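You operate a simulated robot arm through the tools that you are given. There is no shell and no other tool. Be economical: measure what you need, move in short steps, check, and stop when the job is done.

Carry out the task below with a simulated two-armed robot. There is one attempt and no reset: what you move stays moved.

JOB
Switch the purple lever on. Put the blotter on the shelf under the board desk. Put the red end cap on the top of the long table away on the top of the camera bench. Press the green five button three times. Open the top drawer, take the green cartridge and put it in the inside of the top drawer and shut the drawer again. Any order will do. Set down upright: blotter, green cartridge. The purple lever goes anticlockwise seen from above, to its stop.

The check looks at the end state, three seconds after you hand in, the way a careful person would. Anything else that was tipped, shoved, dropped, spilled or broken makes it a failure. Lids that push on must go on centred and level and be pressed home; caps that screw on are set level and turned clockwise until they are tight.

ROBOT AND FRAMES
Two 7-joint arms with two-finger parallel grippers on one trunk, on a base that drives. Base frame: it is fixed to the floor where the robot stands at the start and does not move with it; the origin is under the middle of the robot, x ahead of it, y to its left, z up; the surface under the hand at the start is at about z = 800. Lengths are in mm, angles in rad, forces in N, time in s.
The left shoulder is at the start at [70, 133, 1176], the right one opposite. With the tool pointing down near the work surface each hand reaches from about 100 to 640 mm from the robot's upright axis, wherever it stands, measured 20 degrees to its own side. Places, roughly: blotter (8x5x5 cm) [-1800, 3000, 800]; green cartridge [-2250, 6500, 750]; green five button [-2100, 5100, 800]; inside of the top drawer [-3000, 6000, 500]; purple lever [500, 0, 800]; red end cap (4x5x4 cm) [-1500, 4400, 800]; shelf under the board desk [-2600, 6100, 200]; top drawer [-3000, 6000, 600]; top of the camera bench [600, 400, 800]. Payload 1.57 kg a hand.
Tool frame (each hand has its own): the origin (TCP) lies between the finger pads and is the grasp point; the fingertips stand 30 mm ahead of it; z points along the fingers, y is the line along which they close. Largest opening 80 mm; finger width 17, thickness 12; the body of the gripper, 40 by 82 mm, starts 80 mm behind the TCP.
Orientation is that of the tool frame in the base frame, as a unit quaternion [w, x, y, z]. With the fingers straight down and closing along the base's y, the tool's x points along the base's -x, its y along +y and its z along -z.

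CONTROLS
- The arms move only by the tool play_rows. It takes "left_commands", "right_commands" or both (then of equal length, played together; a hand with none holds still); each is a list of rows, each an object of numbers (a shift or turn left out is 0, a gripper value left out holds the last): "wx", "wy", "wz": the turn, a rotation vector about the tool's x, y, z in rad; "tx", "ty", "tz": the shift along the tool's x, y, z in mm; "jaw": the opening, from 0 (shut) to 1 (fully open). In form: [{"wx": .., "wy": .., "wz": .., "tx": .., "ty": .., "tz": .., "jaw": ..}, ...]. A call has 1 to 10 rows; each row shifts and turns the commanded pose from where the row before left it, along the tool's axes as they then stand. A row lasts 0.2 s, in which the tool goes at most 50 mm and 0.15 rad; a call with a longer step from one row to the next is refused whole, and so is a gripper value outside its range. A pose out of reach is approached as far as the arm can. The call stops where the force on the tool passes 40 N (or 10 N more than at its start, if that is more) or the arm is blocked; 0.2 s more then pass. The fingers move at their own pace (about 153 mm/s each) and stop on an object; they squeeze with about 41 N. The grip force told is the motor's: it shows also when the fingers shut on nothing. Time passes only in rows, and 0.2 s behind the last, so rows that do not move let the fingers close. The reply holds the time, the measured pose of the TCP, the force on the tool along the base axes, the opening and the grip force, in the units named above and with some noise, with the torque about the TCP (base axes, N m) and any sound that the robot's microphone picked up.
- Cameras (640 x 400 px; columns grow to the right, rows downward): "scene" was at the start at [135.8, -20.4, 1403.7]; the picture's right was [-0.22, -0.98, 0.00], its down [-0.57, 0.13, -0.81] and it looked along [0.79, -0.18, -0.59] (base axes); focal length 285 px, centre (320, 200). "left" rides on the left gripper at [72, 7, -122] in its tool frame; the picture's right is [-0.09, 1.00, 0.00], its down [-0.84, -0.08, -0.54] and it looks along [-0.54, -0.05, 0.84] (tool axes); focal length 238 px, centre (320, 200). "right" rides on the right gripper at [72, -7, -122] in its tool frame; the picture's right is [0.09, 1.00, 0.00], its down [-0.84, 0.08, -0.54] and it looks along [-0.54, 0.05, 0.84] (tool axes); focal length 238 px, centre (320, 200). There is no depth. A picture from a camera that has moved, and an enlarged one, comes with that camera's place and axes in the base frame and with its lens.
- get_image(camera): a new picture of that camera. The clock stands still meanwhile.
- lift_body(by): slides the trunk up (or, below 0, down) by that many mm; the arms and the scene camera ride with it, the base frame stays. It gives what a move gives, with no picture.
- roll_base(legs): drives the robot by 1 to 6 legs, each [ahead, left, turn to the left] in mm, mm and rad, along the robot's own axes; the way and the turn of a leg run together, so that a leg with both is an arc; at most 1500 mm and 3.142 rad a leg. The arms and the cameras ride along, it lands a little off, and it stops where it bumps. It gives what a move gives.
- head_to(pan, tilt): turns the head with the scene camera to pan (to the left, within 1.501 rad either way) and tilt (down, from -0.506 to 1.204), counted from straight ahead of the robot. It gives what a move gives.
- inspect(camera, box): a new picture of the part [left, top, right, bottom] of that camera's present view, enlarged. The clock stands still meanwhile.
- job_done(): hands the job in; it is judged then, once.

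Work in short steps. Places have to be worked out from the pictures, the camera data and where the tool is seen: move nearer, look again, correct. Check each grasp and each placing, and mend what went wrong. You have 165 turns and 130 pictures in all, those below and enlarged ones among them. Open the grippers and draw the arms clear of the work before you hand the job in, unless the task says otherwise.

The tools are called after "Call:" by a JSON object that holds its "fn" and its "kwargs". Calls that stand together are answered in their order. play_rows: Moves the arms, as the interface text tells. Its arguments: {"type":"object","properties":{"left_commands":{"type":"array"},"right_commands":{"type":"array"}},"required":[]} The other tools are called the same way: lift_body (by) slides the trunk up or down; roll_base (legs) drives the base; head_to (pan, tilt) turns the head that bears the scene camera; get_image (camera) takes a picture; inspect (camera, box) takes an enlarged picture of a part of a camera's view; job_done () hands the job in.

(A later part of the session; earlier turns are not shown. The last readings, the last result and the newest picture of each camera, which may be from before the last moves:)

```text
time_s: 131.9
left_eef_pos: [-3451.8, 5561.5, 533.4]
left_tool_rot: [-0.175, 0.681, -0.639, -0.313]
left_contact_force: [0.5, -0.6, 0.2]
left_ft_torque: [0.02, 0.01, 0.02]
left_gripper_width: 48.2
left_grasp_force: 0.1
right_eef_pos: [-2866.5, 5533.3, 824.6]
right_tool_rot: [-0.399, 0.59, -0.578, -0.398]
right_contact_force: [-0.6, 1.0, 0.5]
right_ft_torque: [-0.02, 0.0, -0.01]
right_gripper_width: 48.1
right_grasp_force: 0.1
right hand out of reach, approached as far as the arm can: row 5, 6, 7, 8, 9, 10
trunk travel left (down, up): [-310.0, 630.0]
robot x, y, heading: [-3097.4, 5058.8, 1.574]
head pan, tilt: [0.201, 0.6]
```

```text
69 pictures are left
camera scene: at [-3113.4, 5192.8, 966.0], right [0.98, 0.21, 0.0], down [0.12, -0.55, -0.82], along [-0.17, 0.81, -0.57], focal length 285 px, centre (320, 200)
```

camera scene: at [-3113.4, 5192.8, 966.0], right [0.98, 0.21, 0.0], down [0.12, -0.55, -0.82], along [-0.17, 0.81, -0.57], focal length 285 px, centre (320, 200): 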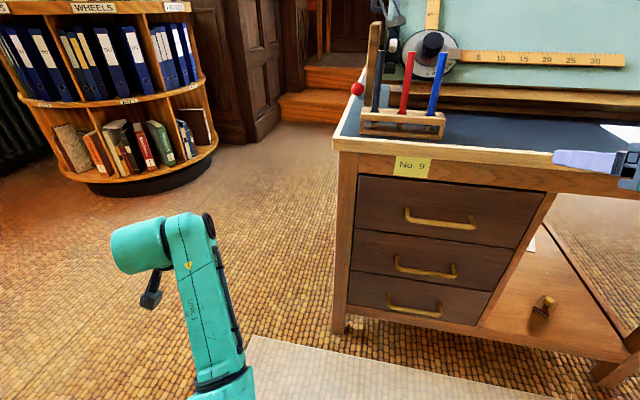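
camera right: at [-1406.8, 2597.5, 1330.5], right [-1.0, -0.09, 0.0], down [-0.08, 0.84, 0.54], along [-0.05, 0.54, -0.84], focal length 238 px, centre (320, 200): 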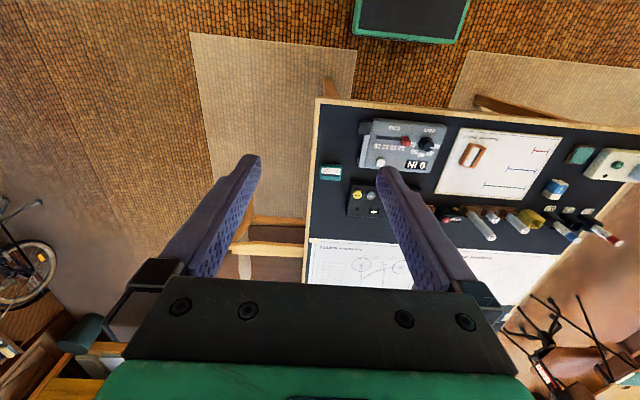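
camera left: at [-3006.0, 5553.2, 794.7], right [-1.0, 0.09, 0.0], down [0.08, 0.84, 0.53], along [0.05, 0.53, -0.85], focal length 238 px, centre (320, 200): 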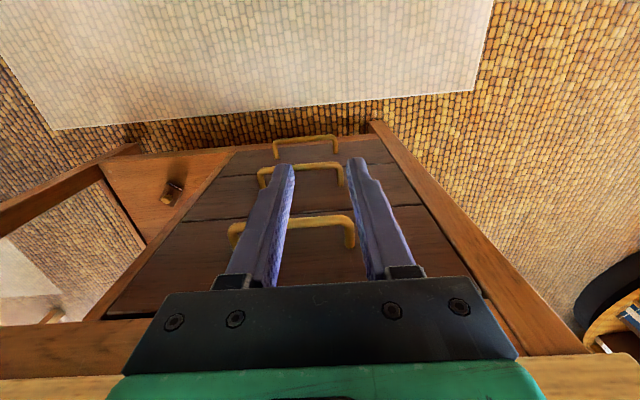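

The right hand pitched to about 69° forward. Now I roll it about its own axis so the jaw closes vertically.

Call:
{"fn": "play_rows", "kwargs": {"right_commands": [{"wz": 0.15}, {"wz": 0.15}, {"wz": 0.15}, {"wz": 0.15}, {"wz": 0.15}, {"wz": 0.15}, {"wz": 0.15}, {"wz": 0.15}, {"wz": 0.15}, {"wz": 0.15}]}}

Call:
{"fn": "head_to", "kwargs": {"pan": -0.3, "tilt": 0.5}}

Call:
{"fn": "get_image", "kwargs": {"camera": "scene"}}

```text
time_s: 134.1
left_eef_pos: [-3452.4, 5561.7, 533.3]
left_tool_rot: [-0.175, 0.681, -0.638, -0.313]
left_contact_force: [-0.4, -0.9, 0.7]
left_ft_torque: [-0.03, 0.0, 0.03]
left_gripper_width: 48.1
left_grasp_force: 0.1
right_eef_pos: [-2869.5, 5539.7, 822.4]
right_tool_rot: [0.016, -0.044, 0.816, 0.576]
right_contact_force: [0.3, 0.7, 0.3]
right_ft_torque: [0.03, -0.03, -0.04]
right_gripper_width: 48.2
right_grasp_force: 0.0
right hand out of reach, approached as far as the arm can: row 9
trunk travel left (down, up): [-310.0, 630.0]
robot x, y, heading: [-3096.4, 5060.3, 1.581]
head pan, tilt: [0.201, 0.6]
```

```text
time_s: 135.0
left_eef_pos: [-3451.4, 5561.5, 533.1]
left_tool_rot: [-0.175, 0.681, -0.638, -0.313]
left_contact_force: [0.9, 1.2, 0.5]
left_ft_torque: [-0.01, -0.02, -0.01]
left_gripper_width: 48.0
left_grasp_force: 0.0
right_eef_pos: [-2869.7, 5539.4, 822.9]
right_tool_rot: [0.017, -0.045, 0.816, 0.576]
right_contact_force: [0.4, -0.1, -0.5]
right_ft_torque: [-0.02, 0.01, 0.0]
right_gripper_width: 48.2
right_grasp_force: 0.1
trunk travel left (down, up): [-310.0, 630.0]
robot x, y, heading: [-3095.9, 5057.3, 1.578]
head pan, tilt: [-0.3, 0.499]
```

```text
68 pictures are left
camera scene: at [-3069.0, 5193.3, 975.1], right [0.96, -0.29, 0.0], down [-0.14, -0.46, -0.88], along [0.25, 0.84, -0.48], focal length 285 px, centre (320, 200)
```

scene: 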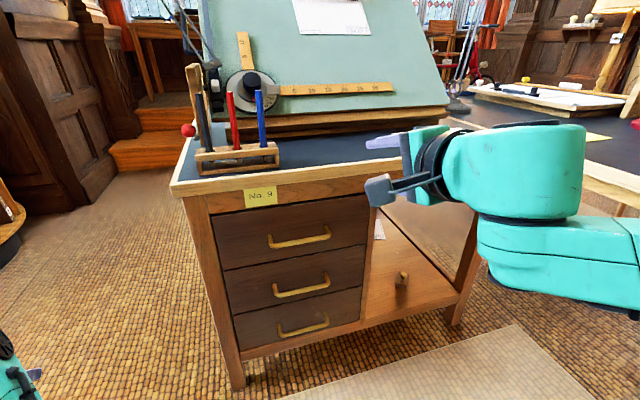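

The right hand now points forward, 20° down, with the jaw closing vertically. The bar is estimated at (-2953,5748,552). I lower the trunk 200 mm and shift the hand 83 mm left and 66 mm down.

Call:
{"fn": "lift_body", "kwargs": {"by": -200}}

Call:
{"fn": "play_rows", "kwargs": {"right_commands": [{"tx": 29.3, "ty": -18, "tz": 8}, {"tx": 29.3, "ty": -18, "tz": 8}, {"tx": 29.3, "ty": -18, "tz": 8}, {}]}}

Call:
{"fn": "get_image", "kwargs": {"camera": "right"}}

Call:
{"fn": "get_image", "kwargs": {"camera": "scene"}}

```text
time_s: 137.2
left_eef_pos: [-3451.8, 5562.4, 335.3]
left_tool_rot: [-0.175, 0.681, -0.638, -0.313]
left_contact_force: [0.2, 0.0, -0.7]
left_ft_torque: [-0.01, 0.05, -0.03]
left_gripper_width: 48.1
left_grasp_force: 0.1
right_eef_pos: [-2870.6, 5539.6, 622.5]
right_tool_rot: [0.016, -0.044, 0.816, 0.576]
right_contact_force: [0.7, 0.0, -0.8]
right_ft_torque: [0.0, 0.01, 0.01]
right_gripper_width: 48.0
right_grasp_force: 0.0
trunk travel left (down, up): [-110.0, 830.0]
robot x, y, heading: [-3097.6, 5056.1, 1.57]
head pan, tilt: [-0.3, 0.499]
```

```text
time_s: 138.2
left_eef_pos: [-3451.5, 5563.3, 333.3]
left_tool_rot: [-0.174, 0.682, -0.637, -0.313]
left_contact_force: [0.5, -0.2, -0.3]
left_ft_torque: [-0.01, -0.01, -0.01]
left_gripper_width: 47.7
left_grasp_force: 0.0
right_eef_pos: [-2898.5, 5549.8, 605.5]
right_tool_rot: [0.017, -0.045, 0.816, 0.576]
right_contact_force: [-0.9, 0.2, 0.4]
right_ft_torque: [-0.03, -0.01, -0.02]
right_gripper_width: 47.8
right_grasp_force: 0.1
right hand out of reach, approached as far as the arm can: row 1, 2, 3
trunk travel left (down, up): [-110.0, 830.0]
robot x, y, heading: [-3097.5, 5056.8, 1.578]
head pan, tilt: [-0.3, 0.499]
```

```text
67 pictures are left
camera right: at [-2966.8, 5430.7, 634.7], right [-0.18, 0.33, 0.93], down [0.84, -0.44, 0.32], along [0.51, 0.84, -0.19], focal length 238 px, centre (320, 200)
```

right: 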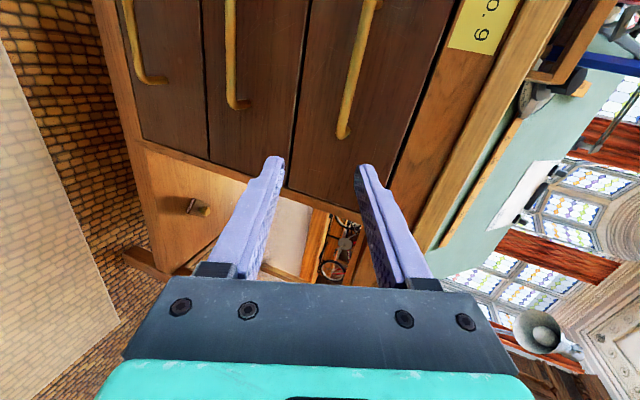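

```text
66 pictures are left
camera scene: at [-3068.9, 5193.3, 775.1], right [0.96, -0.29, 0.0], down [-0.14, -0.46, -0.88], along [0.25, 0.84, -0.48], focal length 285 px, centre (320, 200)
```

scene: 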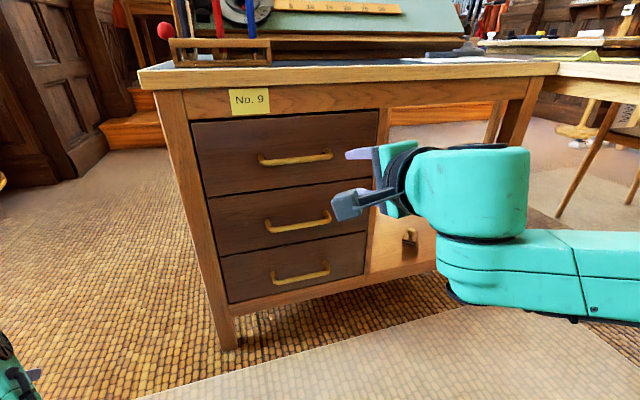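

The bar spans x about -3020 to -2883 at z about 570. I use the base and trunk for the rest: left 52, down 30, ahead 120, then look.

Call:
{"fn": "lift_body", "kwargs": {"by": -30}}

Call:
{"fn": "roll_base", "kwargs": {"legs": [[0, 52, 0], [120, 0, 0]]}}

Call:
{"fn": "get_image", "kwargs": {"camera": "right"}}

Call:
{"fn": "get_image", "kwargs": {"camera": "scene"}}

```text
time_s: 138.9
left_eef_pos: [-3452.1, 5562.0, 303.6]
left_tool_rot: [-0.174, 0.682, -0.638, -0.313]
left_contact_force: [-0.7, 0.7, -0.2]
left_ft_torque: [-0.01, 0.03, 0.0]
left_gripper_width: 48.1
left_grasp_force: 0.1
right_eef_pos: [-2899.7, 5549.3, 575.9]
right_tool_rot: [0.016, -0.044, 0.816, 0.576]
right_contact_force: [0.2, 0.2, -0.5]
right_ft_torque: [-0.05, -0.02, 0.03]
right_gripper_width: 48.1
right_grasp_force: 0.1
trunk travel left (down, up): [-80.0, 860.0]
robot x, y, heading: [-3092.0, 5060.4, 1.578]
head pan, tilt: [-0.3, 0.499]
```

```text
time_s: 140.7
left_eef_pos: [-3503.9, 5680.7, 304.1]
left_tool_rot: [-0.174, 0.681, -0.639, -0.313]
left_contact_force: [0.1, -0.1, 0.9]
left_ft_torque: [-0.01, 0.0, 0.01]
left_gripper_width: 48.1
left_grasp_force: 0.1
right_eef_pos: [-2950.8, 5668.7, 574.5]
right_tool_rot: [0.018, -0.043, 0.816, 0.576]
right_contact_force: [-0.5, 0.0, -0.6]
right_ft_torque: [0.0, -0.03, -0.01]
right_gripper_width: 48.1
right_grasp_force: 0.1
trunk travel left (down, up): [-80.0, 860.0]
robot x, y, heading: [-3148.3, 5173.1, 1.572]
head pan, tilt: [-0.3, 0.499]
```

```text
65 pictures are left
camera right: at [-3019.0, 5549.3, 604.7], right [-0.18, 0.33, 0.93], down [0.84, -0.44, 0.32], along [0.51, 0.84, -0.19], focal length 238 px, centre (320, 200)
```

right: 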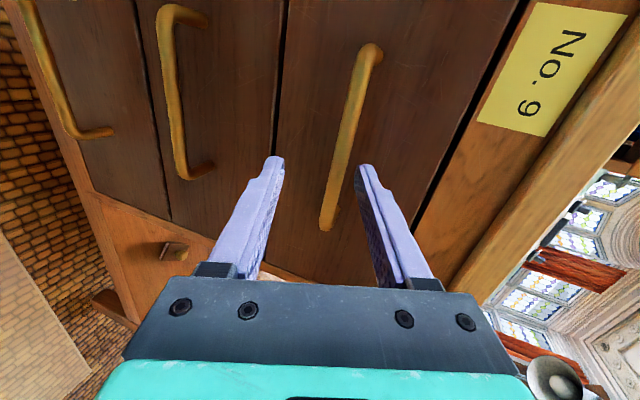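

```text
64 pictures are left
camera scene: at [-3121.4, 5312.0, 745.1], right [0.96, -0.29, 0.0], down [-0.14, -0.46, -0.88], along [0.26, 0.84, -0.48], focal length 285 px, centre (320, 200)
```

scene: 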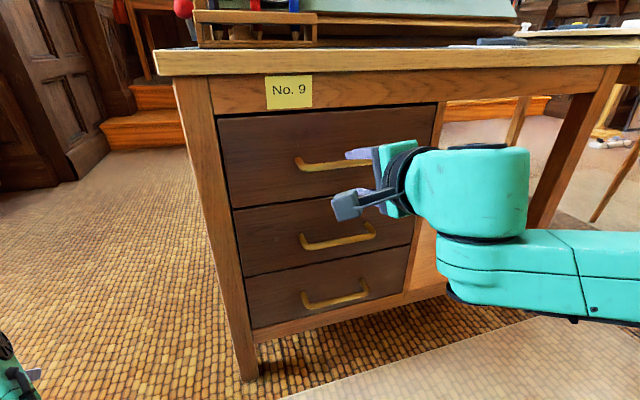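

The bar lies between the fingers at z about 572. I drive 50 mm ahead and check.

Call:
{"fn": "roll_base", "kwargs": {"legs": [[50, 0, 0]]}}

Call:
{"fn": "get_image", "kwargs": {"camera": "right"}}

Call:
{"fn": "inspect", "kwargs": {"camera": "scene", "box": [260, 90, 440, 230]}}

```text
time_s: 141.6
left_eef_pos: [-3504.4, 5730.7, 304.5]
left_tool_rot: [-0.174, 0.681, -0.638, -0.314]
left_contact_force: [-0.1, 0.3, 0.2]
left_ft_torque: [0.01, -0.02, 0.01]
left_gripper_width: 48.2
left_grasp_force: 0.0
right_eef_pos: [-2950.2, 5719.3, 574.9]
right_tool_rot: [0.017, -0.044, 0.817, 0.574]
right_contact_force: [-0.1, -1.6, -1.8]
right_ft_torque: [-0.02, -0.01, 0.0]
right_gripper_width: 46.3
right_grasp_force: 0.1
trunk travel left (down, up): [-80.0, 860.0]
robot x, y, heading: [-3145.1, 5227.8, 1.58]
head pan, tilt: [-0.3, 0.499]
```

```text
63 pictures are left
camera right: at [-3019.1, 5599.4, 604.5], right [-0.18, 0.33, 0.93], down [0.84, -0.44, 0.32], along [0.51, 0.84, -0.19], focal length 238 px, centre (320, 200)
```

right: 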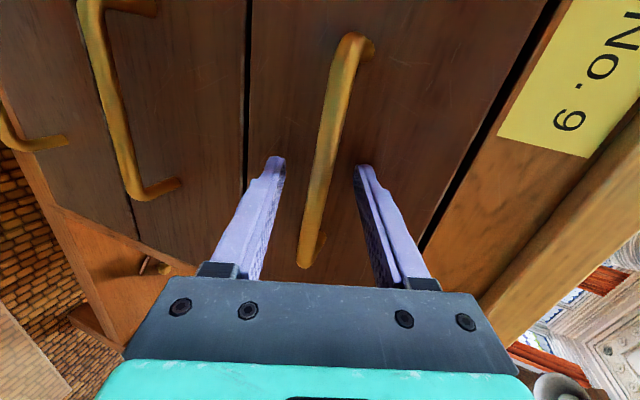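

```text
2.86 times, centred on (350, 160) of scene
camera zoom: at [-3121.6, 5362.0, 745.1], right [0.96, -0.29, 0.0], down [-0.14, -0.46, -0.88], along [0.26, 0.84, -0.48], focal length 814 px, centre (234, 314)
```

zoom: 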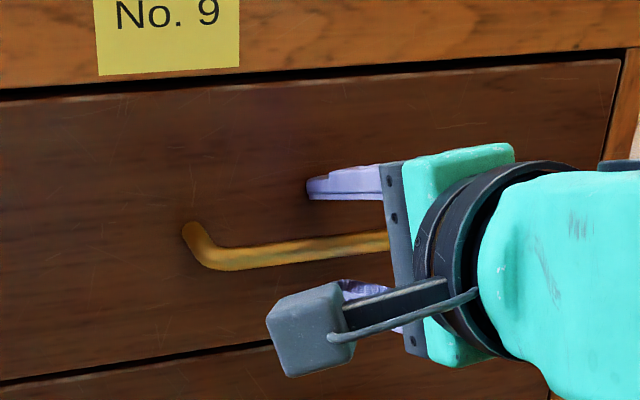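

The bar is between the fingers and the tips just touch the drawer front. I close the jaw on the bar.

Call:
{"fn": "play_rows", "kwargs": {"right_commands": [{"jaw": 0.0}, {}, {}, {}]}}

Call:
{"fn": "get_image", "kwargs": {"camera": "right"}}

```text
time_s: 142.6
left_eef_pos: [-3504.2, 5731.7, 304.8]
left_tool_rot: [-0.175, 0.68, -0.639, -0.313]
left_contact_force: [-0.6, -0.7, -0.9]
left_ft_torque: [0.02, -0.03, 0.0]
left_gripper_width: 48.3
left_grasp_force: 0.0
right_eef_pos: [-2950.3, 5717.8, 574.7]
right_tool_rot: [0.017, -0.044, 0.817, 0.575]
right_contact_force: [-0.6, -7.1, -6.2]
right_ft_torque: [0.0, 0.43, -0.4]
right_gripper_width: 12.9
right_grasp_force: 29.8
trunk travel left (down, up): [-80.0, 860.0]
robot x, y, heading: [-3148.9, 5222.8, 1.579]
head pan, tilt: [-0.3, 0.499]
```

```text
61 pictures are left
camera right: at [-3019.0, 5599.3, 604.1], right [-0.18, 0.33, 0.93], down [0.84, -0.44, 0.32], along [0.51, 0.84, -0.2], focal length 238 px, centre (320, 200)
```

right: 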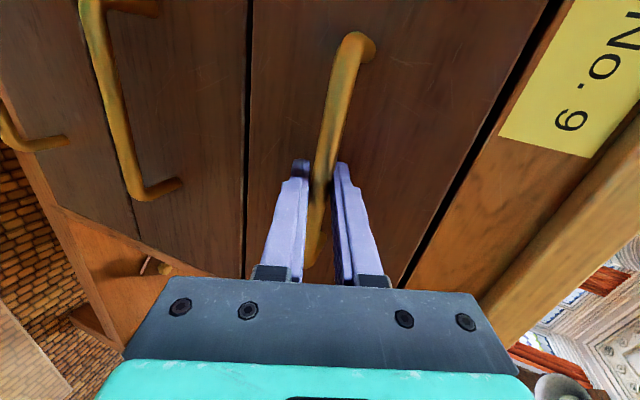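

The bar is gripped (12.9 mm). I pull the drawer open by backing the base 100 mm first.

Call:
{"fn": "roll_base", "kwargs": {"legs": [[-110, 0, 0]]}}

Call:
{"fn": "get_image", "kwargs": {"camera": "scene"}}

```text
time_s: 143.8
left_eef_pos: [-3504.3, 5621.0, 303.5]
left_tool_rot: [-0.174, 0.682, -0.638, -0.313]
left_contact_force: [0.3, 0.1, -0.2]
left_ft_torque: [0.02, -0.03, 0.01]
left_gripper_width: 48.0
left_grasp_force: 0.1
right_eef_pos: [-2950.9, 5609.1, 575.2]
right_tool_rot: [0.016, -0.044, 0.817, 0.575]
right_contact_force: [-4.6, -1.0, -7.2]
right_ft_torque: [0.0, 0.49, -0.24]
right_gripper_width: 13.3
right_grasp_force: 30.0
trunk travel left (down, up): [-80.0, 860.0]
robot x, y, heading: [-3146.8, 5112.3, 1.578]
head pan, tilt: [-0.3, 0.499]
```

```text
60 pictures are left
camera scene: at [-3121.2, 5251.5, 744.9], right [0.96, -0.29, 0.0], down [-0.14, -0.46, -0.88], along [0.26, 0.84, -0.48], focal length 285 px, centre (320, 200)
```

scene: 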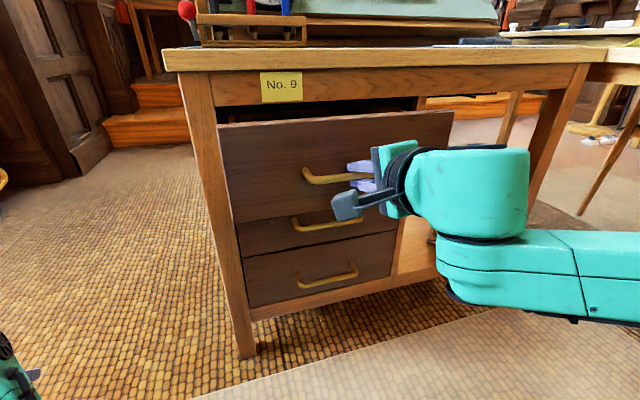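

The drawer is following. I pull 120 mm further.

Call:
{"fn": "roll_base", "kwargs": {"legs": [[-120, 0, 0]]}}

Call:
{"fn": "get_image", "kwargs": {"camera": "scene"}}

```text
time_s: 145.0
left_eef_pos: [-3503.9, 5499.3, 303.9]
left_tool_rot: [-0.174, 0.681, -0.638, -0.313]
left_contact_force: [0.8, -0.3, 0.1]
left_ft_torque: [-0.06, 0.02, -0.04]
left_gripper_width: 47.9
left_grasp_force: 0.0
right_eef_pos: [-2950.2, 5487.1, 574.1]
right_tool_rot: [0.016, -0.045, 0.817, 0.574]
right_contact_force: [-3.0, 0.7, -3.8]
right_ft_torque: [-0.04, 0.44, -0.35]
right_gripper_width: 13.6
right_grasp_force: 30.1
trunk travel left (down, up): [-80.0, 860.0]
robot x, y, heading: [-3147.9, 4998.7, 1.572]
head pan, tilt: [-0.3, 0.499]
```

```text
59 pictures are left
camera scene: at [-3120.7, 5130.6, 745.0], right [0.96, -0.29, 0.0], down [-0.14, -0.46, -0.88], along [0.25, 0.84, -0.48], focal length 285 px, centre (320, 200)
```

scene: 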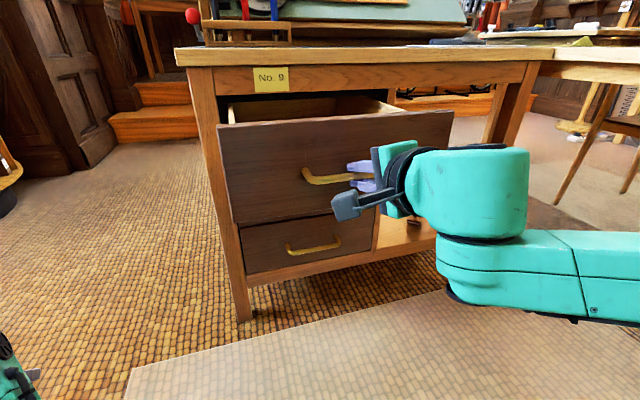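

The drawer is about 230 mm open. I release the bar, back off, turn the left tool back to straight down, and raise the trunk.

Call:
{"fn": "play_rows", "kwargs": {"right_commands": [{"jaw": 0.6}, {}, {}, {}, {}], "left_commands": [{"wx": 0.0404, "wy": 0.1416, "wz": 0.0125}, {"wx": 0.0404, "wy": 0.1416, "wz": 0.0125}, {"wx": 0.0404, "wy": 0.1416, "wz": 0.0125}, {"wx": 0.0404, "wy": 0.1416, "wz": 0.0125}, {"wx": 0.0404, "wy": 0.1416, "wz": 0.0125}]}}

Call:
{"fn": "roll_base", "kwargs": {"legs": [[-75, 0, 0]]}}

Call:
{"fn": "lift_body", "kwargs": {"by": 400}}

Call:
{"fn": "lift_body", "kwargs": {"by": 400}}

Call:
{"fn": "get_image", "kwargs": {"camera": "scene"}}

```text
time_s: 146.2
left_eef_pos: [-3505.0, 5499.3, 303.5]
left_tool_rot: [-0.001, -0.706, 0.708, 0.0]
left_contact_force: [-0.2, 0.2, 0.6]
left_ft_torque: [-0.04, -0.04, -0.02]
left_gripper_width: 48.1
left_grasp_force: 0.1
right_eef_pos: [-2950.5, 5485.1, 575.5]
right_tool_rot: [0.015, -0.045, 0.817, 0.575]
right_contact_force: [0.1, 0.1, 0.0]
right_ft_torque: [-0.03, -0.02, 0.0]
right_gripper_width: 47.7
right_grasp_force: 0.0
trunk travel left (down, up): [-80.0, 860.0]
robot x, y, heading: [-3148.5, 4992.3, 1.581]
head pan, tilt: [-0.3, 0.499]
```

```text
time_s: 147.3
left_eef_pos: [-3502.2, 5424.9, 304.4]
left_tool_rot: [-0.001, -0.706, 0.708, 0.0]
left_contact_force: [-0.5, 0.7, -0.1]
left_ft_torque: [0.0, 0.01, 0.04]
left_gripper_width: 47.9
left_grasp_force: 0.0
right_eef_pos: [-2950.0, 5411.6, 575.6]
right_tool_rot: [0.015, -0.045, 0.817, 0.575]
right_contact_force: [0.5, -0.3, 0.0]
right_ft_torque: [-0.02, 0.01, 0.03]
right_gripper_width: 47.9
right_grasp_force: 0.1
trunk travel left (down, up): [-80.0, 860.0]
robot x, y, heading: [-3146.8, 4916.5, 1.575]
head pan, tilt: [-0.3, 0.499]
```

```text
time_s: 151.1
left_eef_pos: [-3503.2, 5423.9, 704.3]
left_tool_rot: [-0.001, -0.707, 0.707, -0.002]
left_contact_force: [0.5, 1.0, -0.3]
left_ft_torque: [-0.03, 0.04, -0.03]
left_gripper_width: 48.0
left_grasp_force: 0.1
right_eef_pos: [-2951.0, 5411.1, 975.0]
right_tool_rot: [0.015, -0.045, 0.817, 0.575]
right_contact_force: [-0.4, -1.1, 0.4]
right_ft_torque: [0.02, -0.01, 0.0]
right_gripper_width: 47.9
right_grasp_force: 0.0
trunk travel left (down, up): [-480.0, 460.0]
robot x, y, heading: [-3146.1, 4916.5, 1.582]
head pan, tilt: [-0.3, 0.499]
```

```text
time_s: 154.9
left_eef_pos: [-3503.7, 5425.0, 1105.3]
left_tool_rot: [-0.001, -0.706, 0.708, 0.0]
left_contact_force: [-0.2, 0.3, 1.2]
left_ft_torque: [-0.02, 0.0, 0.03]
left_gripper_width: 48.2
left_grasp_force: 0.0
right_eef_pos: [-2950.4, 5411.1, 1374.5]
right_tool_rot: [0.015, -0.045, 0.817, 0.575]
right_contact_force: [0.7, -0.3, 0.2]
right_ft_torque: [-0.01, 0.02, -0.01]
right_gripper_width: 48.0
right_grasp_force: 0.1
trunk travel left (down, up): [-880.0, 60.0]
robot x, y, heading: [-3145.3, 4919.5, 1.575]
head pan, tilt: [-0.3, 0.499]
```

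```text
58 pictures are left
camera scene: at [-3120.2, 5055.3, 1545.1], right [0.96, -0.29, 0.0], down [-0.14, -0.46, -0.88], along [0.26, 0.84, -0.48], focal length 285 px, centre (320, 200)
```

scene: 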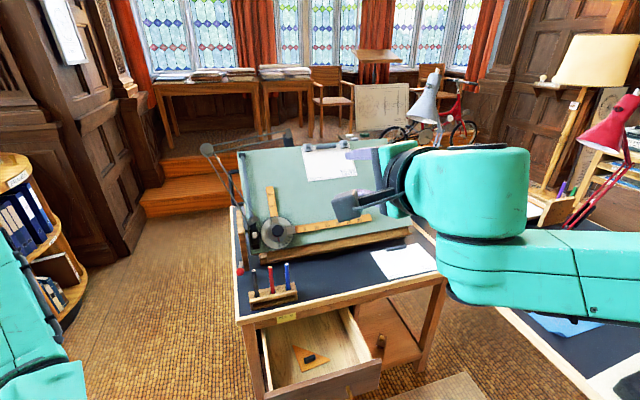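

The drawer holds a set square and has free room. I drive round the left of the desk to behind it and turn right to look.

Call:
{"fn": "roll_base", "kwargs": {"legs": [[120, 500, 0], [1450, 0, 0], [650, 0, 0], [0, 0, -1.57]]}}

Call:
{"fn": "head_to", "kwargs": {"pan": -0.2, "tilt": 0.5}}

Call:
{"fn": "get_image", "kwargs": {"camera": "scene"}}

```text
time_s: 155.7
left_eef_pos: [-3507.7, 5425.2, 1104.1]
left_tool_rot: [0.002, 0.707, -0.707, 0.001]
left_contact_force: [-1.0, 0.0, -1.3]
left_ft_torque: [-0.02, 0.0, 0.01]
left_gripper_width: 47.9
left_grasp_force: 0.0
right_eef_pos: [-2953.2, 5412.1, 1375.2]
right_tool_rot: [0.015, -0.044, 0.817, 0.575]
right_contact_force: [-0.6, 0.5, -0.6]
right_ft_torque: [0.02, 0.02, 0.02]
right_gripper_width: 47.8
right_grasp_force: 0.1
trunk travel left (down, up): [-880.0, 60.0]
robot x, y, heading: [-3154.0, 4924.1, 1.572]
head pan, tilt: [-0.3, 0.499]
stopped in leg 1: the robot was blocked; the commanded pose is now the measured one
```

```text
time_s: 156.4
left_eef_pos: [-3510.6, 5425.4, 1104.5]
left_tool_rot: [-0.001, -0.707, 0.707, -0.001]
left_contact_force: [1.3, 0.9, 0.3]
left_ft_torque: [-0.01, 0.0, 0.01]
left_gripper_width: 48.0
left_grasp_force: 0.0
right_eef_pos: [-2956.2, 5411.9, 1372.4]
right_tool_rot: [0.016, -0.044, 0.817, 0.575]
right_contact_force: [0.2, 0.8, -0.2]
right_ft_torque: [-0.01, -0.01, -0.01]
right_gripper_width: 48.0
right_grasp_force: 0.0
trunk travel left (down, up): [-880.0, 60.0]
robot x, y, heading: [-3153.1, 4920.9, 1.574]
head pan, tilt: [-0.201, 0.499]
```

```text
57 pictures are left
camera scene: at [-3134.5, 5058.7, 1545.1], right [0.98, -0.19, 0.0], down [-0.09, -0.47, -0.88], along [0.17, 0.86, -0.48], focal length 285 px, centre (320, 200)
```

scene: 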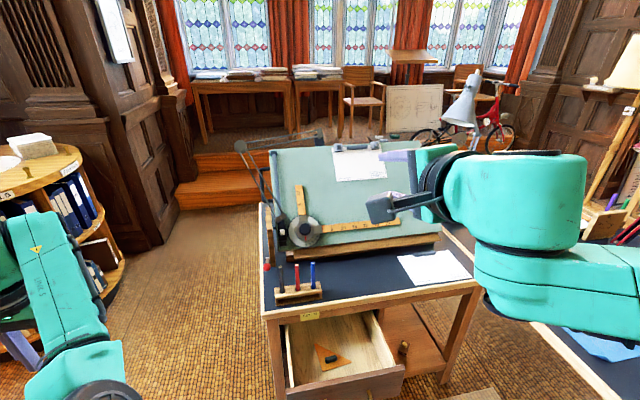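

The base was blocked after a few millimetres, likely by the office chair on the left. I look that way.

Call:
{"fn": "head_to", "kwargs": {"pan": 1.3, "tilt": 1.0}}

Call:
{"fn": "get_image", "kwargs": {"camera": "scene"}}

```text
time_s: 158.0
left_eef_pos: [-3510.7, 5426.2, 1103.8]
left_tool_rot: [-0.001, -0.706, 0.708, 0.0]
left_contact_force: [-0.2, -0.2, -0.7]
left_ft_torque: [0.0, -0.01, 0.02]
left_gripper_width: 48.0
left_grasp_force: 0.1
right_eef_pos: [-2956.6, 5413.8, 1374.2]
right_tool_rot: [0.016, -0.045, 0.817, 0.575]
right_contact_force: [-0.4, 0.3, -0.6]
right_ft_torque: [-0.02, 0.0, -0.01]
right_gripper_width: 47.9
right_grasp_force: 0.1
trunk travel left (down, up): [-880.0, 60.0]
robot x, y, heading: [-3149.5, 4921.3, 1.576]
head pan, tilt: [1.3, 1.0]
```

```text
56 pictures are left
camera scene: at [-3220.0, 4988.0, 1504.0], right [0.26, 0.96, 0.0], down [0.81, -0.22, -0.54], along [-0.52, 0.14, -0.84], focal length 285 px, centre (320, 200)
```

scene: 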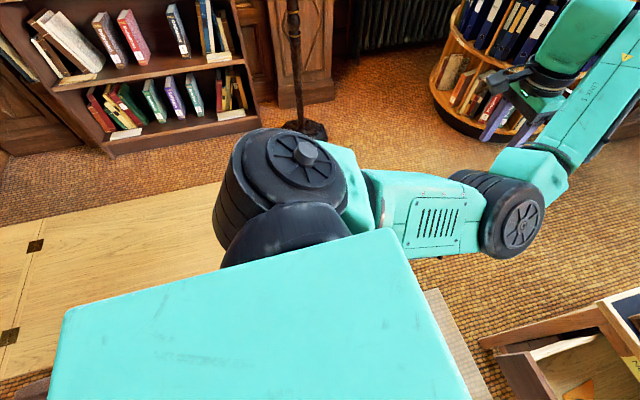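

A side table stands at the left rear. I first go 280 mm ahead, short of the open drawer, then left, then ahead past the desk.

Call:
{"fn": "roll_base", "kwargs": {"legs": [[270, 0, 0], [0, 520, 0]]}}

```text
time_s: 162.5
left_eef_pos: [-4039.9, 5682.9, 1104.6]
left_tool_rot: [0.001, 0.711, -0.703, 0.0]
left_contact_force: [0.7, -0.1, -0.2]
left_ft_torque: [-0.01, 0.0, -0.01]
left_gripper_width: 48.3
left_grasp_force: 0.0
right_eef_pos: [-3486.7, 5676.7, 1374.5]
right_tool_rot: [0.013, -0.049, 0.816, 0.575]
right_contact_force: [-0.3, 0.3, -0.2]
right_ft_torque: [0.02, -0.03, 0.01]
right_gripper_width: 48.0
right_grasp_force: 0.1
trunk travel left (down, up): [-880.0, 60.0]
robot x, y, heading: [-3680.0, 5182.2, 1.592]
head pan, tilt: [1.3, 1.0]
```

Now past the side table. I drive on along the desk's left side and turn right behind it.

Call:
{"fn": "roll_base", "kwargs": {"legs": [[0, 0, -0.021], [1450, 0, 0], [550, 0, 0], [0, 0, -1.571]]}}

Call:
{"fn": "head_to", "kwargs": {"pan": -0.25, "tilt": 0.5}}

Call:
{"fn": "get_image", "kwargs": {"camera": "scene"}}

```text
time_s: 176.7
left_eef_pos: [-3145.9, 7549.1, 1104.4]
left_tool_rot: [-0.002, 0.007, 1.0, 0.0]
left_contact_force: [0.3, 0.0, -0.7]
left_ft_torque: [0.02, 0.0, -0.01]
left_gripper_width: 48.1
left_grasp_force: 0.1
right_eef_pos: [-3166.8, 6995.3, 1375.2]
right_tool_rot: [0.42, 0.55, 0.605, 0.394]
right_contact_force: [-1.5, -0.5, 0.2]
right_ft_torque: [-0.02, 0.02, 0.02]
right_gripper_width: 47.8
right_grasp_force: 0.0
trunk travel left (down, up): [-880.0, 60.0]
robot x, y, heading: [-3653.7, 7199.7, -0.007]
head pan, tilt: [1.3, 1.0]
```

```text
time_s: 178.4
left_eef_pos: [-3147.4, 7550.0, 1104.3]
left_tool_rot: [-0.001, 0.007, 1.0, 0.001]
left_contact_force: [0.5, -0.3, 0.4]
left_ft_torque: [-0.03, 0.04, -0.03]
left_gripper_width: 47.8
left_grasp_force: 0.1
right_eef_pos: [-3166.1, 6995.4, 1374.2]
right_tool_rot: [0.42, 0.55, 0.606, 0.393]
right_contact_force: [-0.7, -0.8, -0.2]
right_ft_torque: [0.01, 0.02, -0.02]
right_gripper_width: 48.0
right_grasp_force: 0.1
trunk travel left (down, up): [-880.0, 60.0]
robot x, y, heading: [-3655.5, 7195.1, -0.007]
head pan, tilt: [-0.25, 0.499]
```

```text
55 pictures are left
camera scene: at [-3518.0, 7173.5, 1545.1], right [-0.25, -0.97, 0.0], down [-0.46, 0.12, -0.88], along [0.85, -0.22, -0.48], focal length 285 px, centre (320, 200)
```

scene: 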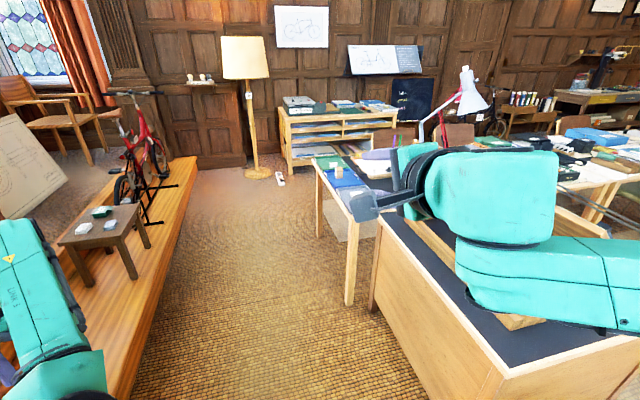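

Free floor lies behind the desk; the table's far corner leg is near (-2214,6640). I drive to x about -2430 and turn to face the table.

Call:
{"fn": "roll_base", "kwargs": {"legs": [[1200, 0, 0.007], [0, 0, -1.571]]}}

Call:
{"fn": "head_to", "kwargs": {"pan": 0.25, "tilt": 0.7}}

Call:
{"fn": "get_image", "kwargs": {"camera": "scene"}}

```text
time_s: 188.4
left_eef_pos: [-2102.7, 6684.8, 1104.2]
left_tool_rot: [-0.001, 0.717, 0.697, 0.001]
left_contact_force: [-0.1, 0.1, 0.5]
left_ft_torque: [0.03, 0.0, -0.02]
left_gripper_width: 48.3
left_grasp_force: 0.0
right_eef_pos: [-2656.2, 6711.5, 1374.5]
right_tool_rot: [0.575, 0.817, 0.035, -0.022]
right_contact_force: [-1.0, 0.1, -0.6]
right_ft_torque: [-0.03, -0.02, 0.02]
right_gripper_width: 48.1
right_grasp_force: 0.1
trunk travel left (down, up): [-880.0, 60.0]
robot x, y, heading: [-2446.3, 7199.6, -1.593]
head pan, tilt: [-0.25, 0.499]
```

```text
time_s: 189.3
left_eef_pos: [-2103.9, 6684.2, 1104.2]
left_tool_rot: [-0.002, 0.716, 0.698, 0.001]
left_contact_force: [0.5, -0.1, 0.7]
left_ft_torque: [0.02, 0.01, -0.01]
left_gripper_width: 48.1
left_grasp_force: 0.0
right_eef_pos: [-2655.3, 6710.9, 1374.8]
right_tool_rot: [0.575, 0.817, 0.035, -0.022]
right_contact_force: [0.0, 0.6, 1.1]
right_ft_torque: [-0.01, 0.0, -0.04]
right_gripper_width: 48.0
right_grasp_force: 0.0
trunk travel left (down, up): [-880.0, 60.0]
robot x, y, heading: [-2444.3, 7196.0, -1.59]
head pan, tilt: [0.25, 0.7]
```

```text
54 pictures are left
camera scene: at [-2429.4, 7065.0, 1527.4], right [-0.97, -0.23, 0.0], down [-0.15, 0.63, -0.77], along [0.17, -0.74, -0.64], focal length 285 px, centre (320, 200)
```

scene: 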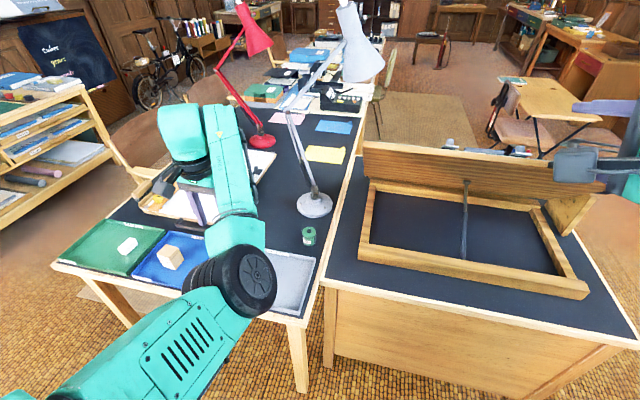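

The green cartridge measures at about (-2232,6382), behind the lamp. I lower the trunk 200 mm so the hand passes below the lamp head, and move the base right 115 and ahead 270.

Call:
{"fn": "lift_body", "kwargs": {"by": -200}}

Call:
{"fn": "roll_base", "kwargs": {"legs": [[0, -115, 0.02], [270, 0, 0]]}}

Call:
{"fn": "get_image", "kwargs": {"camera": "left"}}

Call:
{"fn": "get_image", "kwargs": {"camera": "scene"}}

```text
time_s: 191.5
left_eef_pos: [-2102.3, 6684.7, 903.9]
left_tool_rot: [-0.002, 0.716, 0.698, 0.001]
left_contact_force: [-0.3, -0.2, 0.2]
left_ft_torque: [-0.01, -0.04, 0.03]
left_gripper_width: 47.8
left_grasp_force: 0.1
right_eef_pos: [-2657.7, 6711.2, 1175.1]
right_tool_rot: [0.575, 0.817, 0.035, -0.023]
right_contact_force: [0.6, 0.8, -0.5]
right_ft_torque: [0.02, -0.01, 0.0]
right_gripper_width: 47.8
right_grasp_force: 0.0
trunk travel left (down, up): [-680.0, 260.0]
robot x, y, heading: [-2446.9, 7199.1, -1.592]
head pan, tilt: [0.25, 0.7]
```

```text
time_s: 194.2
left_eef_pos: [-2206.8, 6417.5, 904.0]
left_tool_rot: [0.0, 0.71, 0.704, 0.0]
left_contact_force: [-0.2, 0.2, -0.7]
left_ft_torque: [0.01, -0.02, -0.02]
left_gripper_width: 47.8
left_grasp_force: 0.2
right_eef_pos: [-2760.6, 6432.3, 1175.0]
right_tool_rot: [0.575, 0.817, 0.043, -0.016]
right_contact_force: [-1.2, -0.8, -0.1]
right_ft_torque: [0.0, 0.01, 0.0]
right_gripper_width: 48.2
right_grasp_force: 0.0
trunk travel left (down, up): [-680.0, 260.0]
robot x, y, heading: [-2561.2, 6921.3, -1.569]
head pan, tilt: [0.25, 0.7]
```

```text
53 pictures are left
camera left: at [-2199.6, 6490.0, 1026.7], right [1.0, -0.1, 0.0], down [-0.08, -0.84, 0.54], along [-0.05, -0.54, -0.84], focal length 238 px, centre (320, 200)
```

left: 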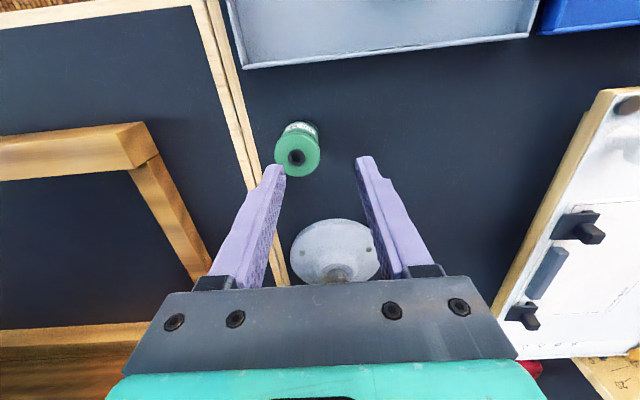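

```text
52 pictures are left
camera scene: at [-2540.3, 6791.0, 1327.5], right [-0.97, -0.25, 0.0], down [-0.16, 0.62, -0.77], along [0.19, -0.74, -0.64], focal length 285 px, centre (320, 200)
```

scene: 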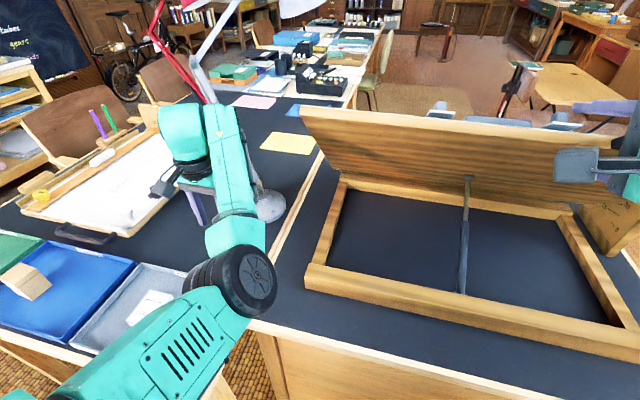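

The cartridge's centre is at about (-2235,6391), 45 mm wide. I open the jaw fully, centre over it and descend to z 835.

Call:
{"fn": "play_rows", "kwargs": {"left_commands": [{"tx": -13, "ty": -14, "jaw": 1}, {"tx": -13, "ty": -14}, {"tz": 35}, {"tz": 33}, {}]}}

Call:
{"fn": "get_image", "kwargs": {"camera": "left"}}

```text
time_s: 195.4
left_eef_pos: [-2235.6, 6391.3, 835.3]
left_tool_rot: [-0.002, 0.71, 0.704, 0.002]
left_contact_force: [0.1, 0.5, 0.1]
left_ft_torque: [0.01, -0.02, -0.01]
left_gripper_width: 80.0
left_grasp_force: 0.0
right_eef_pos: [-2760.1, 6431.7, 1174.6]
right_tool_rot: [0.575, 0.817, 0.044, -0.018]
right_contact_force: [-0.1, -0.6, 0.0]
right_ft_torque: [-0.01, 0.0, 0.01]
right_gripper_width: 48.1
right_grasp_force: 0.0
trunk travel left (down, up): [-680.0, 260.0]
robot x, y, heading: [-2559.2, 6923.0, -1.566]
head pan, tilt: [0.25, 0.7]
```

```text
51 pictures are left
camera left: at [-2228.5, 6464.4, 957.6], right [1.0, -0.1, 0.0], down [-0.08, -0.84, 0.54], along [-0.05, -0.54, -0.84], focal length 238 px, centre (320, 200)
```

left: 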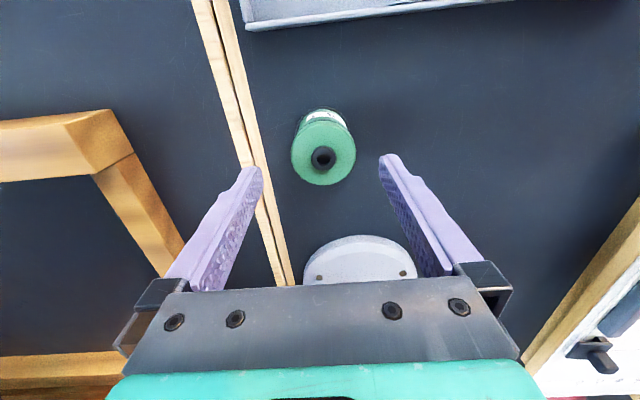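

Nearly centred; I correct by 4 mm and descend around it, watching the force.

Call:
{"fn": "play_rows", "kwargs": {"left_commands": [{"tx": 4, "ty": 3, "tz": 15}, {"tz": 15}, {"tz": 15}, {"tz": 8}, {}]}}

Call:
{"fn": "get_image", "kwargs": {"camera": "left"}}

```text
time_s: 196.6
left_eef_pos: [-2231.8, 6394.8, 782.4]
left_tool_rot: [-0.001, 0.709, 0.705, 0.001]
left_contact_force: [0.3, -0.8, 0.1]
left_ft_torque: [-0.02, -0.02, -0.02]
left_gripper_width: 80.1
left_grasp_force: 0.0
right_eef_pos: [-2761.2, 6432.2, 1174.8]
right_tool_rot: [0.575, 0.817, 0.043, -0.015]
right_contact_force: [-0.6, -0.2, -0.4]
right_ft_torque: [0.01, 0.0, -0.04]
right_gripper_width: 47.9
right_grasp_force: 0.1
trunk travel left (down, up): [-680.0, 260.0]
robot x, y, heading: [-2562.9, 6921.3, -1.57]
head pan, tilt: [0.25, 0.7]
```

```text
50 pictures are left
camera left: at [-2224.9, 6467.9, 904.5], right [1.0, -0.1, 0.0], down [-0.08, -0.84, 0.54], along [-0.05, -0.54, -0.84], focal length 238 px, centre (320, 200)
```

left: 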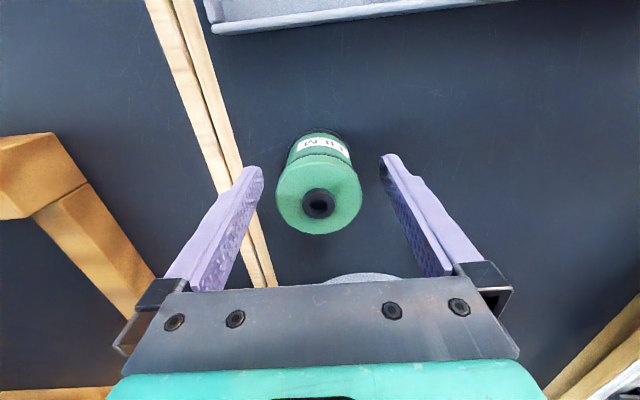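

The cartridge, about 50 mm tall, is between the fingers. I close and lift.

Call:
{"fn": "play_rows", "kwargs": {"left_commands": [{"jaw": 0.2}, {}, {}, {"tz": -10}, {"tz": -30}, {"tz": -40}, {}]}}

Call:
{"fn": "get_image", "kwargs": {"camera": "left"}}

```text
time_s: 198.2
left_eef_pos: [-2229.9, 6395.3, 862.9]
left_tool_rot: [-0.001, 0.71, 0.704, 0.001]
left_contact_force: [-0.1, -0.6, -1.6]
left_ft_torque: [0.03, -0.01, 0.01]
left_gripper_width: 46.4
left_grasp_force: 41.0
right_eef_pos: [-2760.9, 6430.9, 1175.1]
right_tool_rot: [0.575, 0.817, 0.042, -0.017]
right_contact_force: [-0.3, -0.4, -0.4]
right_ft_torque: [-0.02, -0.01, -0.01]
right_gripper_width: 48.1
right_grasp_force: 0.1
trunk travel left (down, up): [-680.0, 260.0]
robot x, y, heading: [-2563.6, 6922.7, -1.569]
head pan, tilt: [0.25, 0.7]
```

```text
49 pictures are left
camera left: at [-2223.5, 6467.9, 985.0], right [1.0, -0.1, 0.0], down [-0.08, -0.84, 0.54], along [-0.05, -0.54, -0.84], focal length 238 px, centre (320, 200)
```

left: 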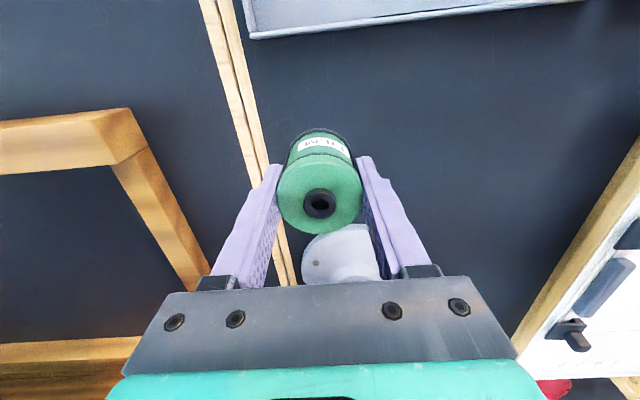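

The cartridge is held (46 mm). I raise the trunk and drive back round the desk, ending left of the drawer facing +x, so the left hand comes in over the open drawer without changing its posture.

Call:
{"fn": "roll_base", "kwargs": {"legs": [[-270, 0, 0]]}}

Call:
{"fn": "lift_body", "kwargs": {"by": 200}}

Call:
{"fn": "roll_base", "kwargs": {"legs": [[0, -1190, 0], [1450, 0, 0], [430, 0, 0], [0, 0, 1.571]]}}

Call:
{"fn": "head_to", "kwargs": {"pan": 0.3, "tilt": 0.6}}

Call:
{"fn": "get_image", "kwargs": {"camera": "scene"}}

```text
time_s: 200.1
left_eef_pos: [-2230.1, 6665.9, 861.7]
left_tool_rot: [-0.001, 0.708, 0.706, 0.001]
left_contact_force: [0.5, -0.9, -1.3]
left_ft_torque: [-0.01, -0.02, 0.01]
left_gripper_width: 46.3
left_grasp_force: 41.1
right_eef_pos: [-2759.4, 6700.5, 1173.7]
right_tool_rot: [0.574, 0.817, 0.043, -0.017]
right_contact_force: [0.8, -1.3, 0.0]
right_ft_torque: [-0.01, 0.03, 0.03]
right_gripper_width: 48.0
right_grasp_force: 0.1
trunk travel left (down, up): [-680.0, 260.0]
robot x, y, heading: [-2563.4, 7191.9, -1.562]
head pan, tilt: [0.25, 0.7]
```

```text
time_s: 202.3
left_eef_pos: [-2231.0, 6665.6, 1063.4]
left_tool_rot: [-0.001, 0.709, 0.706, 0.002]
left_contact_force: [0.9, -0.6, -0.4]
left_ft_torque: [-0.02, -0.05, 0.02]
left_gripper_width: 46.5
left_grasp_force: 41.4
right_eef_pos: [-2758.6, 6701.6, 1374.9]
right_tool_rot: [0.575, 0.817, 0.044, -0.016]
right_contact_force: [-0.2, 0.7, 0.0]
right_ft_torque: [0.0, 0.0, 0.02]
right_gripper_width: 47.9
right_grasp_force: 0.1
trunk travel left (down, up): [-880.0, 60.0]
robot x, y, heading: [-2563.5, 7195.5, -1.57]
head pan, tilt: [0.25, 0.7]
```

```text
time_s: 221.2
left_eef_pos: [-3233.8, 5633.4, 1063.1]
left_tool_rot: [-0.001, 0.007, 1.0, 0.0]
left_contact_force: [-0.1, -0.8, -0.4]
left_ft_torque: [0.01, 0.0, 0.04]
left_gripper_width: 46.1
left_grasp_force: 41.3
right_eef_pos: [-3273.4, 5104.2, 1375.0]
right_tool_rot: [0.42, 0.549, 0.606, 0.393]
right_contact_force: [-0.1, -0.1, 0.0]
right_ft_torque: [0.03, 0.02, -0.01]
right_gripper_width: 48.3
right_grasp_force: 0.0
trunk travel left (down, up): [-880.0, 60.0]
robot x, y, heading: [-3761.7, 5304.2, -0.002]
head pan, tilt: [0.25, 0.7]
```

```text
time_s: 221.9
left_eef_pos: [-3234.9, 5633.1, 1061.7]
left_tool_rot: [-0.001, 0.007, 1.0, 0.0]
left_contact_force: [0.3, 0.1, -1.0]
left_ft_torque: [0.0, 0.0, -0.01]
left_gripper_width: 46.4
left_grasp_force: 41.2
right_eef_pos: [-3273.4, 5105.6, 1373.8]
right_tool_rot: [0.42, 0.55, 0.606, 0.393]
right_contact_force: [0.3, 0.1, 0.4]
right_ft_torque: [-0.01, -0.04, -0.02]
right_gripper_width: 47.9
right_grasp_force: 0.0
trunk travel left (down, up): [-880.0, 60.0]
robot x, y, heading: [-3763.9, 5303.2, -0.004]
head pan, tilt: [0.3, 0.6]
```

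```text
48 pictures are left
camera scene: at [-3629.5, 5331.2, 1535.9], right [0.29, -0.96, 0.0], down [-0.54, -0.16, -0.82], along [0.79, 0.24, -0.57], focal length 285 px, centre (320, 200)
```

scene: 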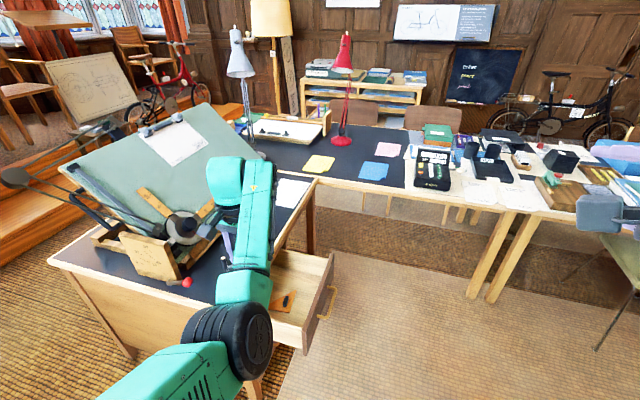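

The elbow hangs low relative to the hand, so I want the shoulder high and the arm reaching down. I drive ahead 365 mm over the drawer, then lower the hand by the arm alone and look.

Call:
{"fn": "roll_base", "kwargs": {"legs": [[365, 0, 0.004]]}}

Call:
{"fn": "play_rows", "kwargs": {"left_commands": [{"tz": 30}, {"tz": 30}, {"tz": 30}, {"tz": 30}, {"tz": 30}, {"tz": 30}, {"tz": 30}, {}]}}

Call:
{"fn": "get_image", "kwargs": {"camera": "scene"}}

Call:
{"fn": "get_image", "kwargs": {"camera": "left"}}

```text
time_s: 224.2
left_eef_pos: [-2863.4, 5639.0, 1062.4]
left_tool_rot: [-0.002, 0.002, 1.0, -0.001]
left_contact_force: [0.1, 0.2, 0.2]
left_ft_torque: [-0.01, 0.0, 0.03]
left_gripper_width: 46.2
left_grasp_force: 41.4
right_eef_pos: [-2900.6, 5110.1, 1375.6]
right_tool_rot: [0.418, 0.546, 0.608, 0.396]
right_contact_force: [0.3, 0.6, -0.1]
right_ft_torque: [-0.01, 0.02, -0.01]
right_gripper_width: 48.2
right_grasp_force: 0.1
trunk travel left (down, up): [-880.0, 60.0]
robot x, y, heading: [-3388.8, 5306.4, 0.011]
head pan, tilt: [0.3, 0.6]
```

```text
time_s: 226.1
left_eef_pos: [-2864.1, 5639.0, 852.6]
left_tool_rot: [-0.002, 0.0, 1.0, 0.0]
left_contact_force: [0.4, -0.2, -0.7]
left_ft_torque: [-0.03, -0.01, -0.02]
left_gripper_width: 46.0
left_grasp_force: 41.2
right_eef_pos: [-2898.5, 5108.8, 1374.7]
right_tool_rot: [0.419, 0.546, 0.609, 0.396]
right_contact_force: [0.2, -0.1, 0.1]
right_ft_torque: [-0.02, 0.03, 0.02]
right_gripper_width: 47.8
right_grasp_force: 0.0
trunk travel left (down, up): [-880.0, 60.0]
robot x, y, heading: [-3390.4, 5306.8, 0.005]
head pan, tilt: [0.3, 0.6]
```

```text
47 pictures are left
camera scene: at [-3255.7, 5332.3, 1536.0], right [0.3, -0.95, 0.0], down [-0.54, -0.17, -0.83], along [0.79, 0.25, -0.56], focal length 285 px, centre (320, 200)
```

scene: 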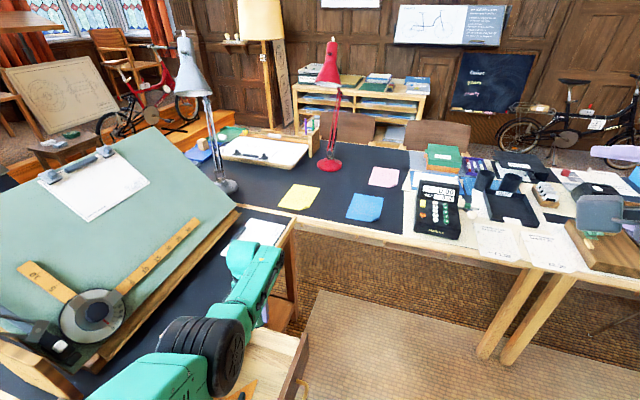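

```text
46 pictures are left
camera left: at [-2935.4, 5647.4, 974.8], right [0.09, 1.0, 0.0], down [0.84, -0.08, 0.54], along [0.54, -0.05, -0.84], focal length 238 px, centre (320, 200)
```

left: 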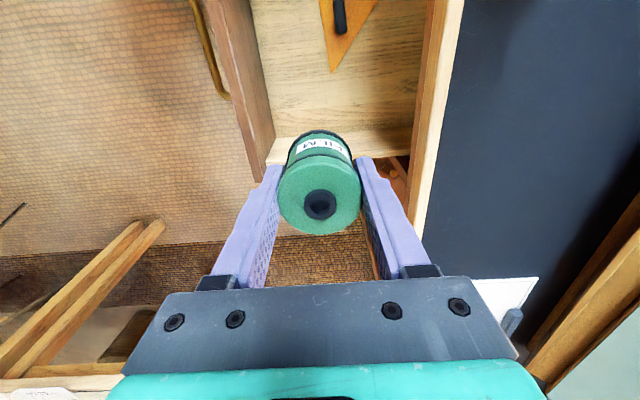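

The cartridge is above a free part of the drawer, x -2864, y 5639, with the inner front at about 5566. I lower the arm another 100 mm so the elbow stays high.

Call:
{"fn": "play_rows", "kwargs": {"left_commands": [{"tz": 30}, {"tz": 30}, {"tz": 30}, {}]}}

Call:
{"fn": "lift_body", "kwargs": {"by": -120}}

Call:
{"fn": "get_image", "kwargs": {"camera": "scene"}}

Call:
{"fn": "get_image", "kwargs": {"camera": "left"}}

```text
time_s: 227.1
left_eef_pos: [-2863.0, 5638.6, 842.4]
left_tool_rot: [-0.001, 0.001, 1.0, -0.001]
left_contact_force: [-0.6, 0.1, -1.4]
left_ft_torque: [-0.01, -0.02, 0.01]
left_gripper_width: 46.2
left_grasp_force: 40.6
left hand out of reach, approached as far as the arm can: row 1, 2, 3
right_eef_pos: [-2897.6, 5110.7, 1373.8]
right_tool_rot: [0.418, 0.547, 0.609, 0.395]
right_contact_force: [0.5, 0.0, 0.6]
right_ft_torque: [-0.01, -0.01, -0.03]
right_gripper_width: 47.8
right_grasp_force: 0.0
trunk travel left (down, up): [-880.0, 60.0]
robot x, y, heading: [-3390.4, 5304.4, 0.007]
head pan, tilt: [0.3, 0.6]
```

```text
time_s: 228.6
left_eef_pos: [-2864.3, 5638.2, 721.9]
left_tool_rot: [-0.001, 0.001, 1.0, 0.0]
left_contact_force: [0.2, -0.6, -0.9]
left_ft_torque: [0.0, -0.01, -0.01]
left_gripper_width: 46.2
left_grasp_force: 41.1
right_eef_pos: [-2897.6, 5110.8, 1254.4]
right_tool_rot: [0.418, 0.546, 0.609, 0.396]
right_contact_force: [0.0, 0.8, 0.4]
right_ft_torque: [-0.02, 0.02, 0.01]
right_gripper_width: 48.1
right_grasp_force: 0.0
trunk travel left (down, up): [-760.0, 180.0]
robot x, y, heading: [-3392.9, 5305.8, 0.004]
head pan, tilt: [0.3, 0.6]
```

```text
45 pictures are left
camera scene: at [-3255.5, 5332.4, 1416.0], right [0.3, -0.95, 0.0], down [-0.54, -0.17, -0.83], along [0.79, 0.25, -0.56], focal length 285 px, centre (320, 200)
```

scene: 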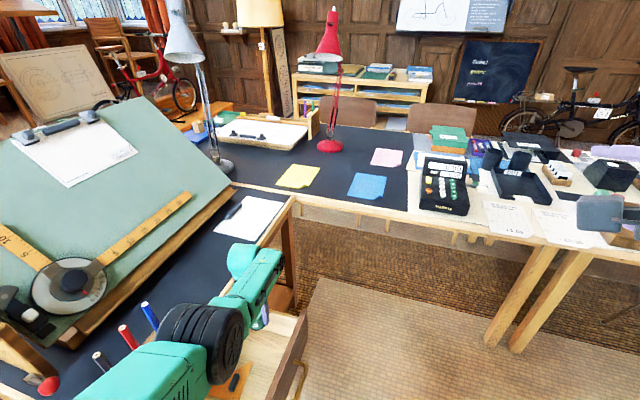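

```text
44 pictures are left
camera left: at [-2935.6, 5647.4, 844.7], right [0.09, 1.0, 0.0], down [0.84, -0.08, 0.54], along [0.54, -0.05, -0.84], focal length 238 px, centre (320, 200)
```

left: 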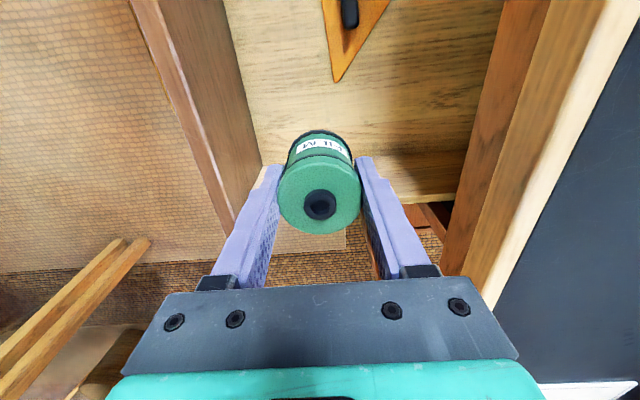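

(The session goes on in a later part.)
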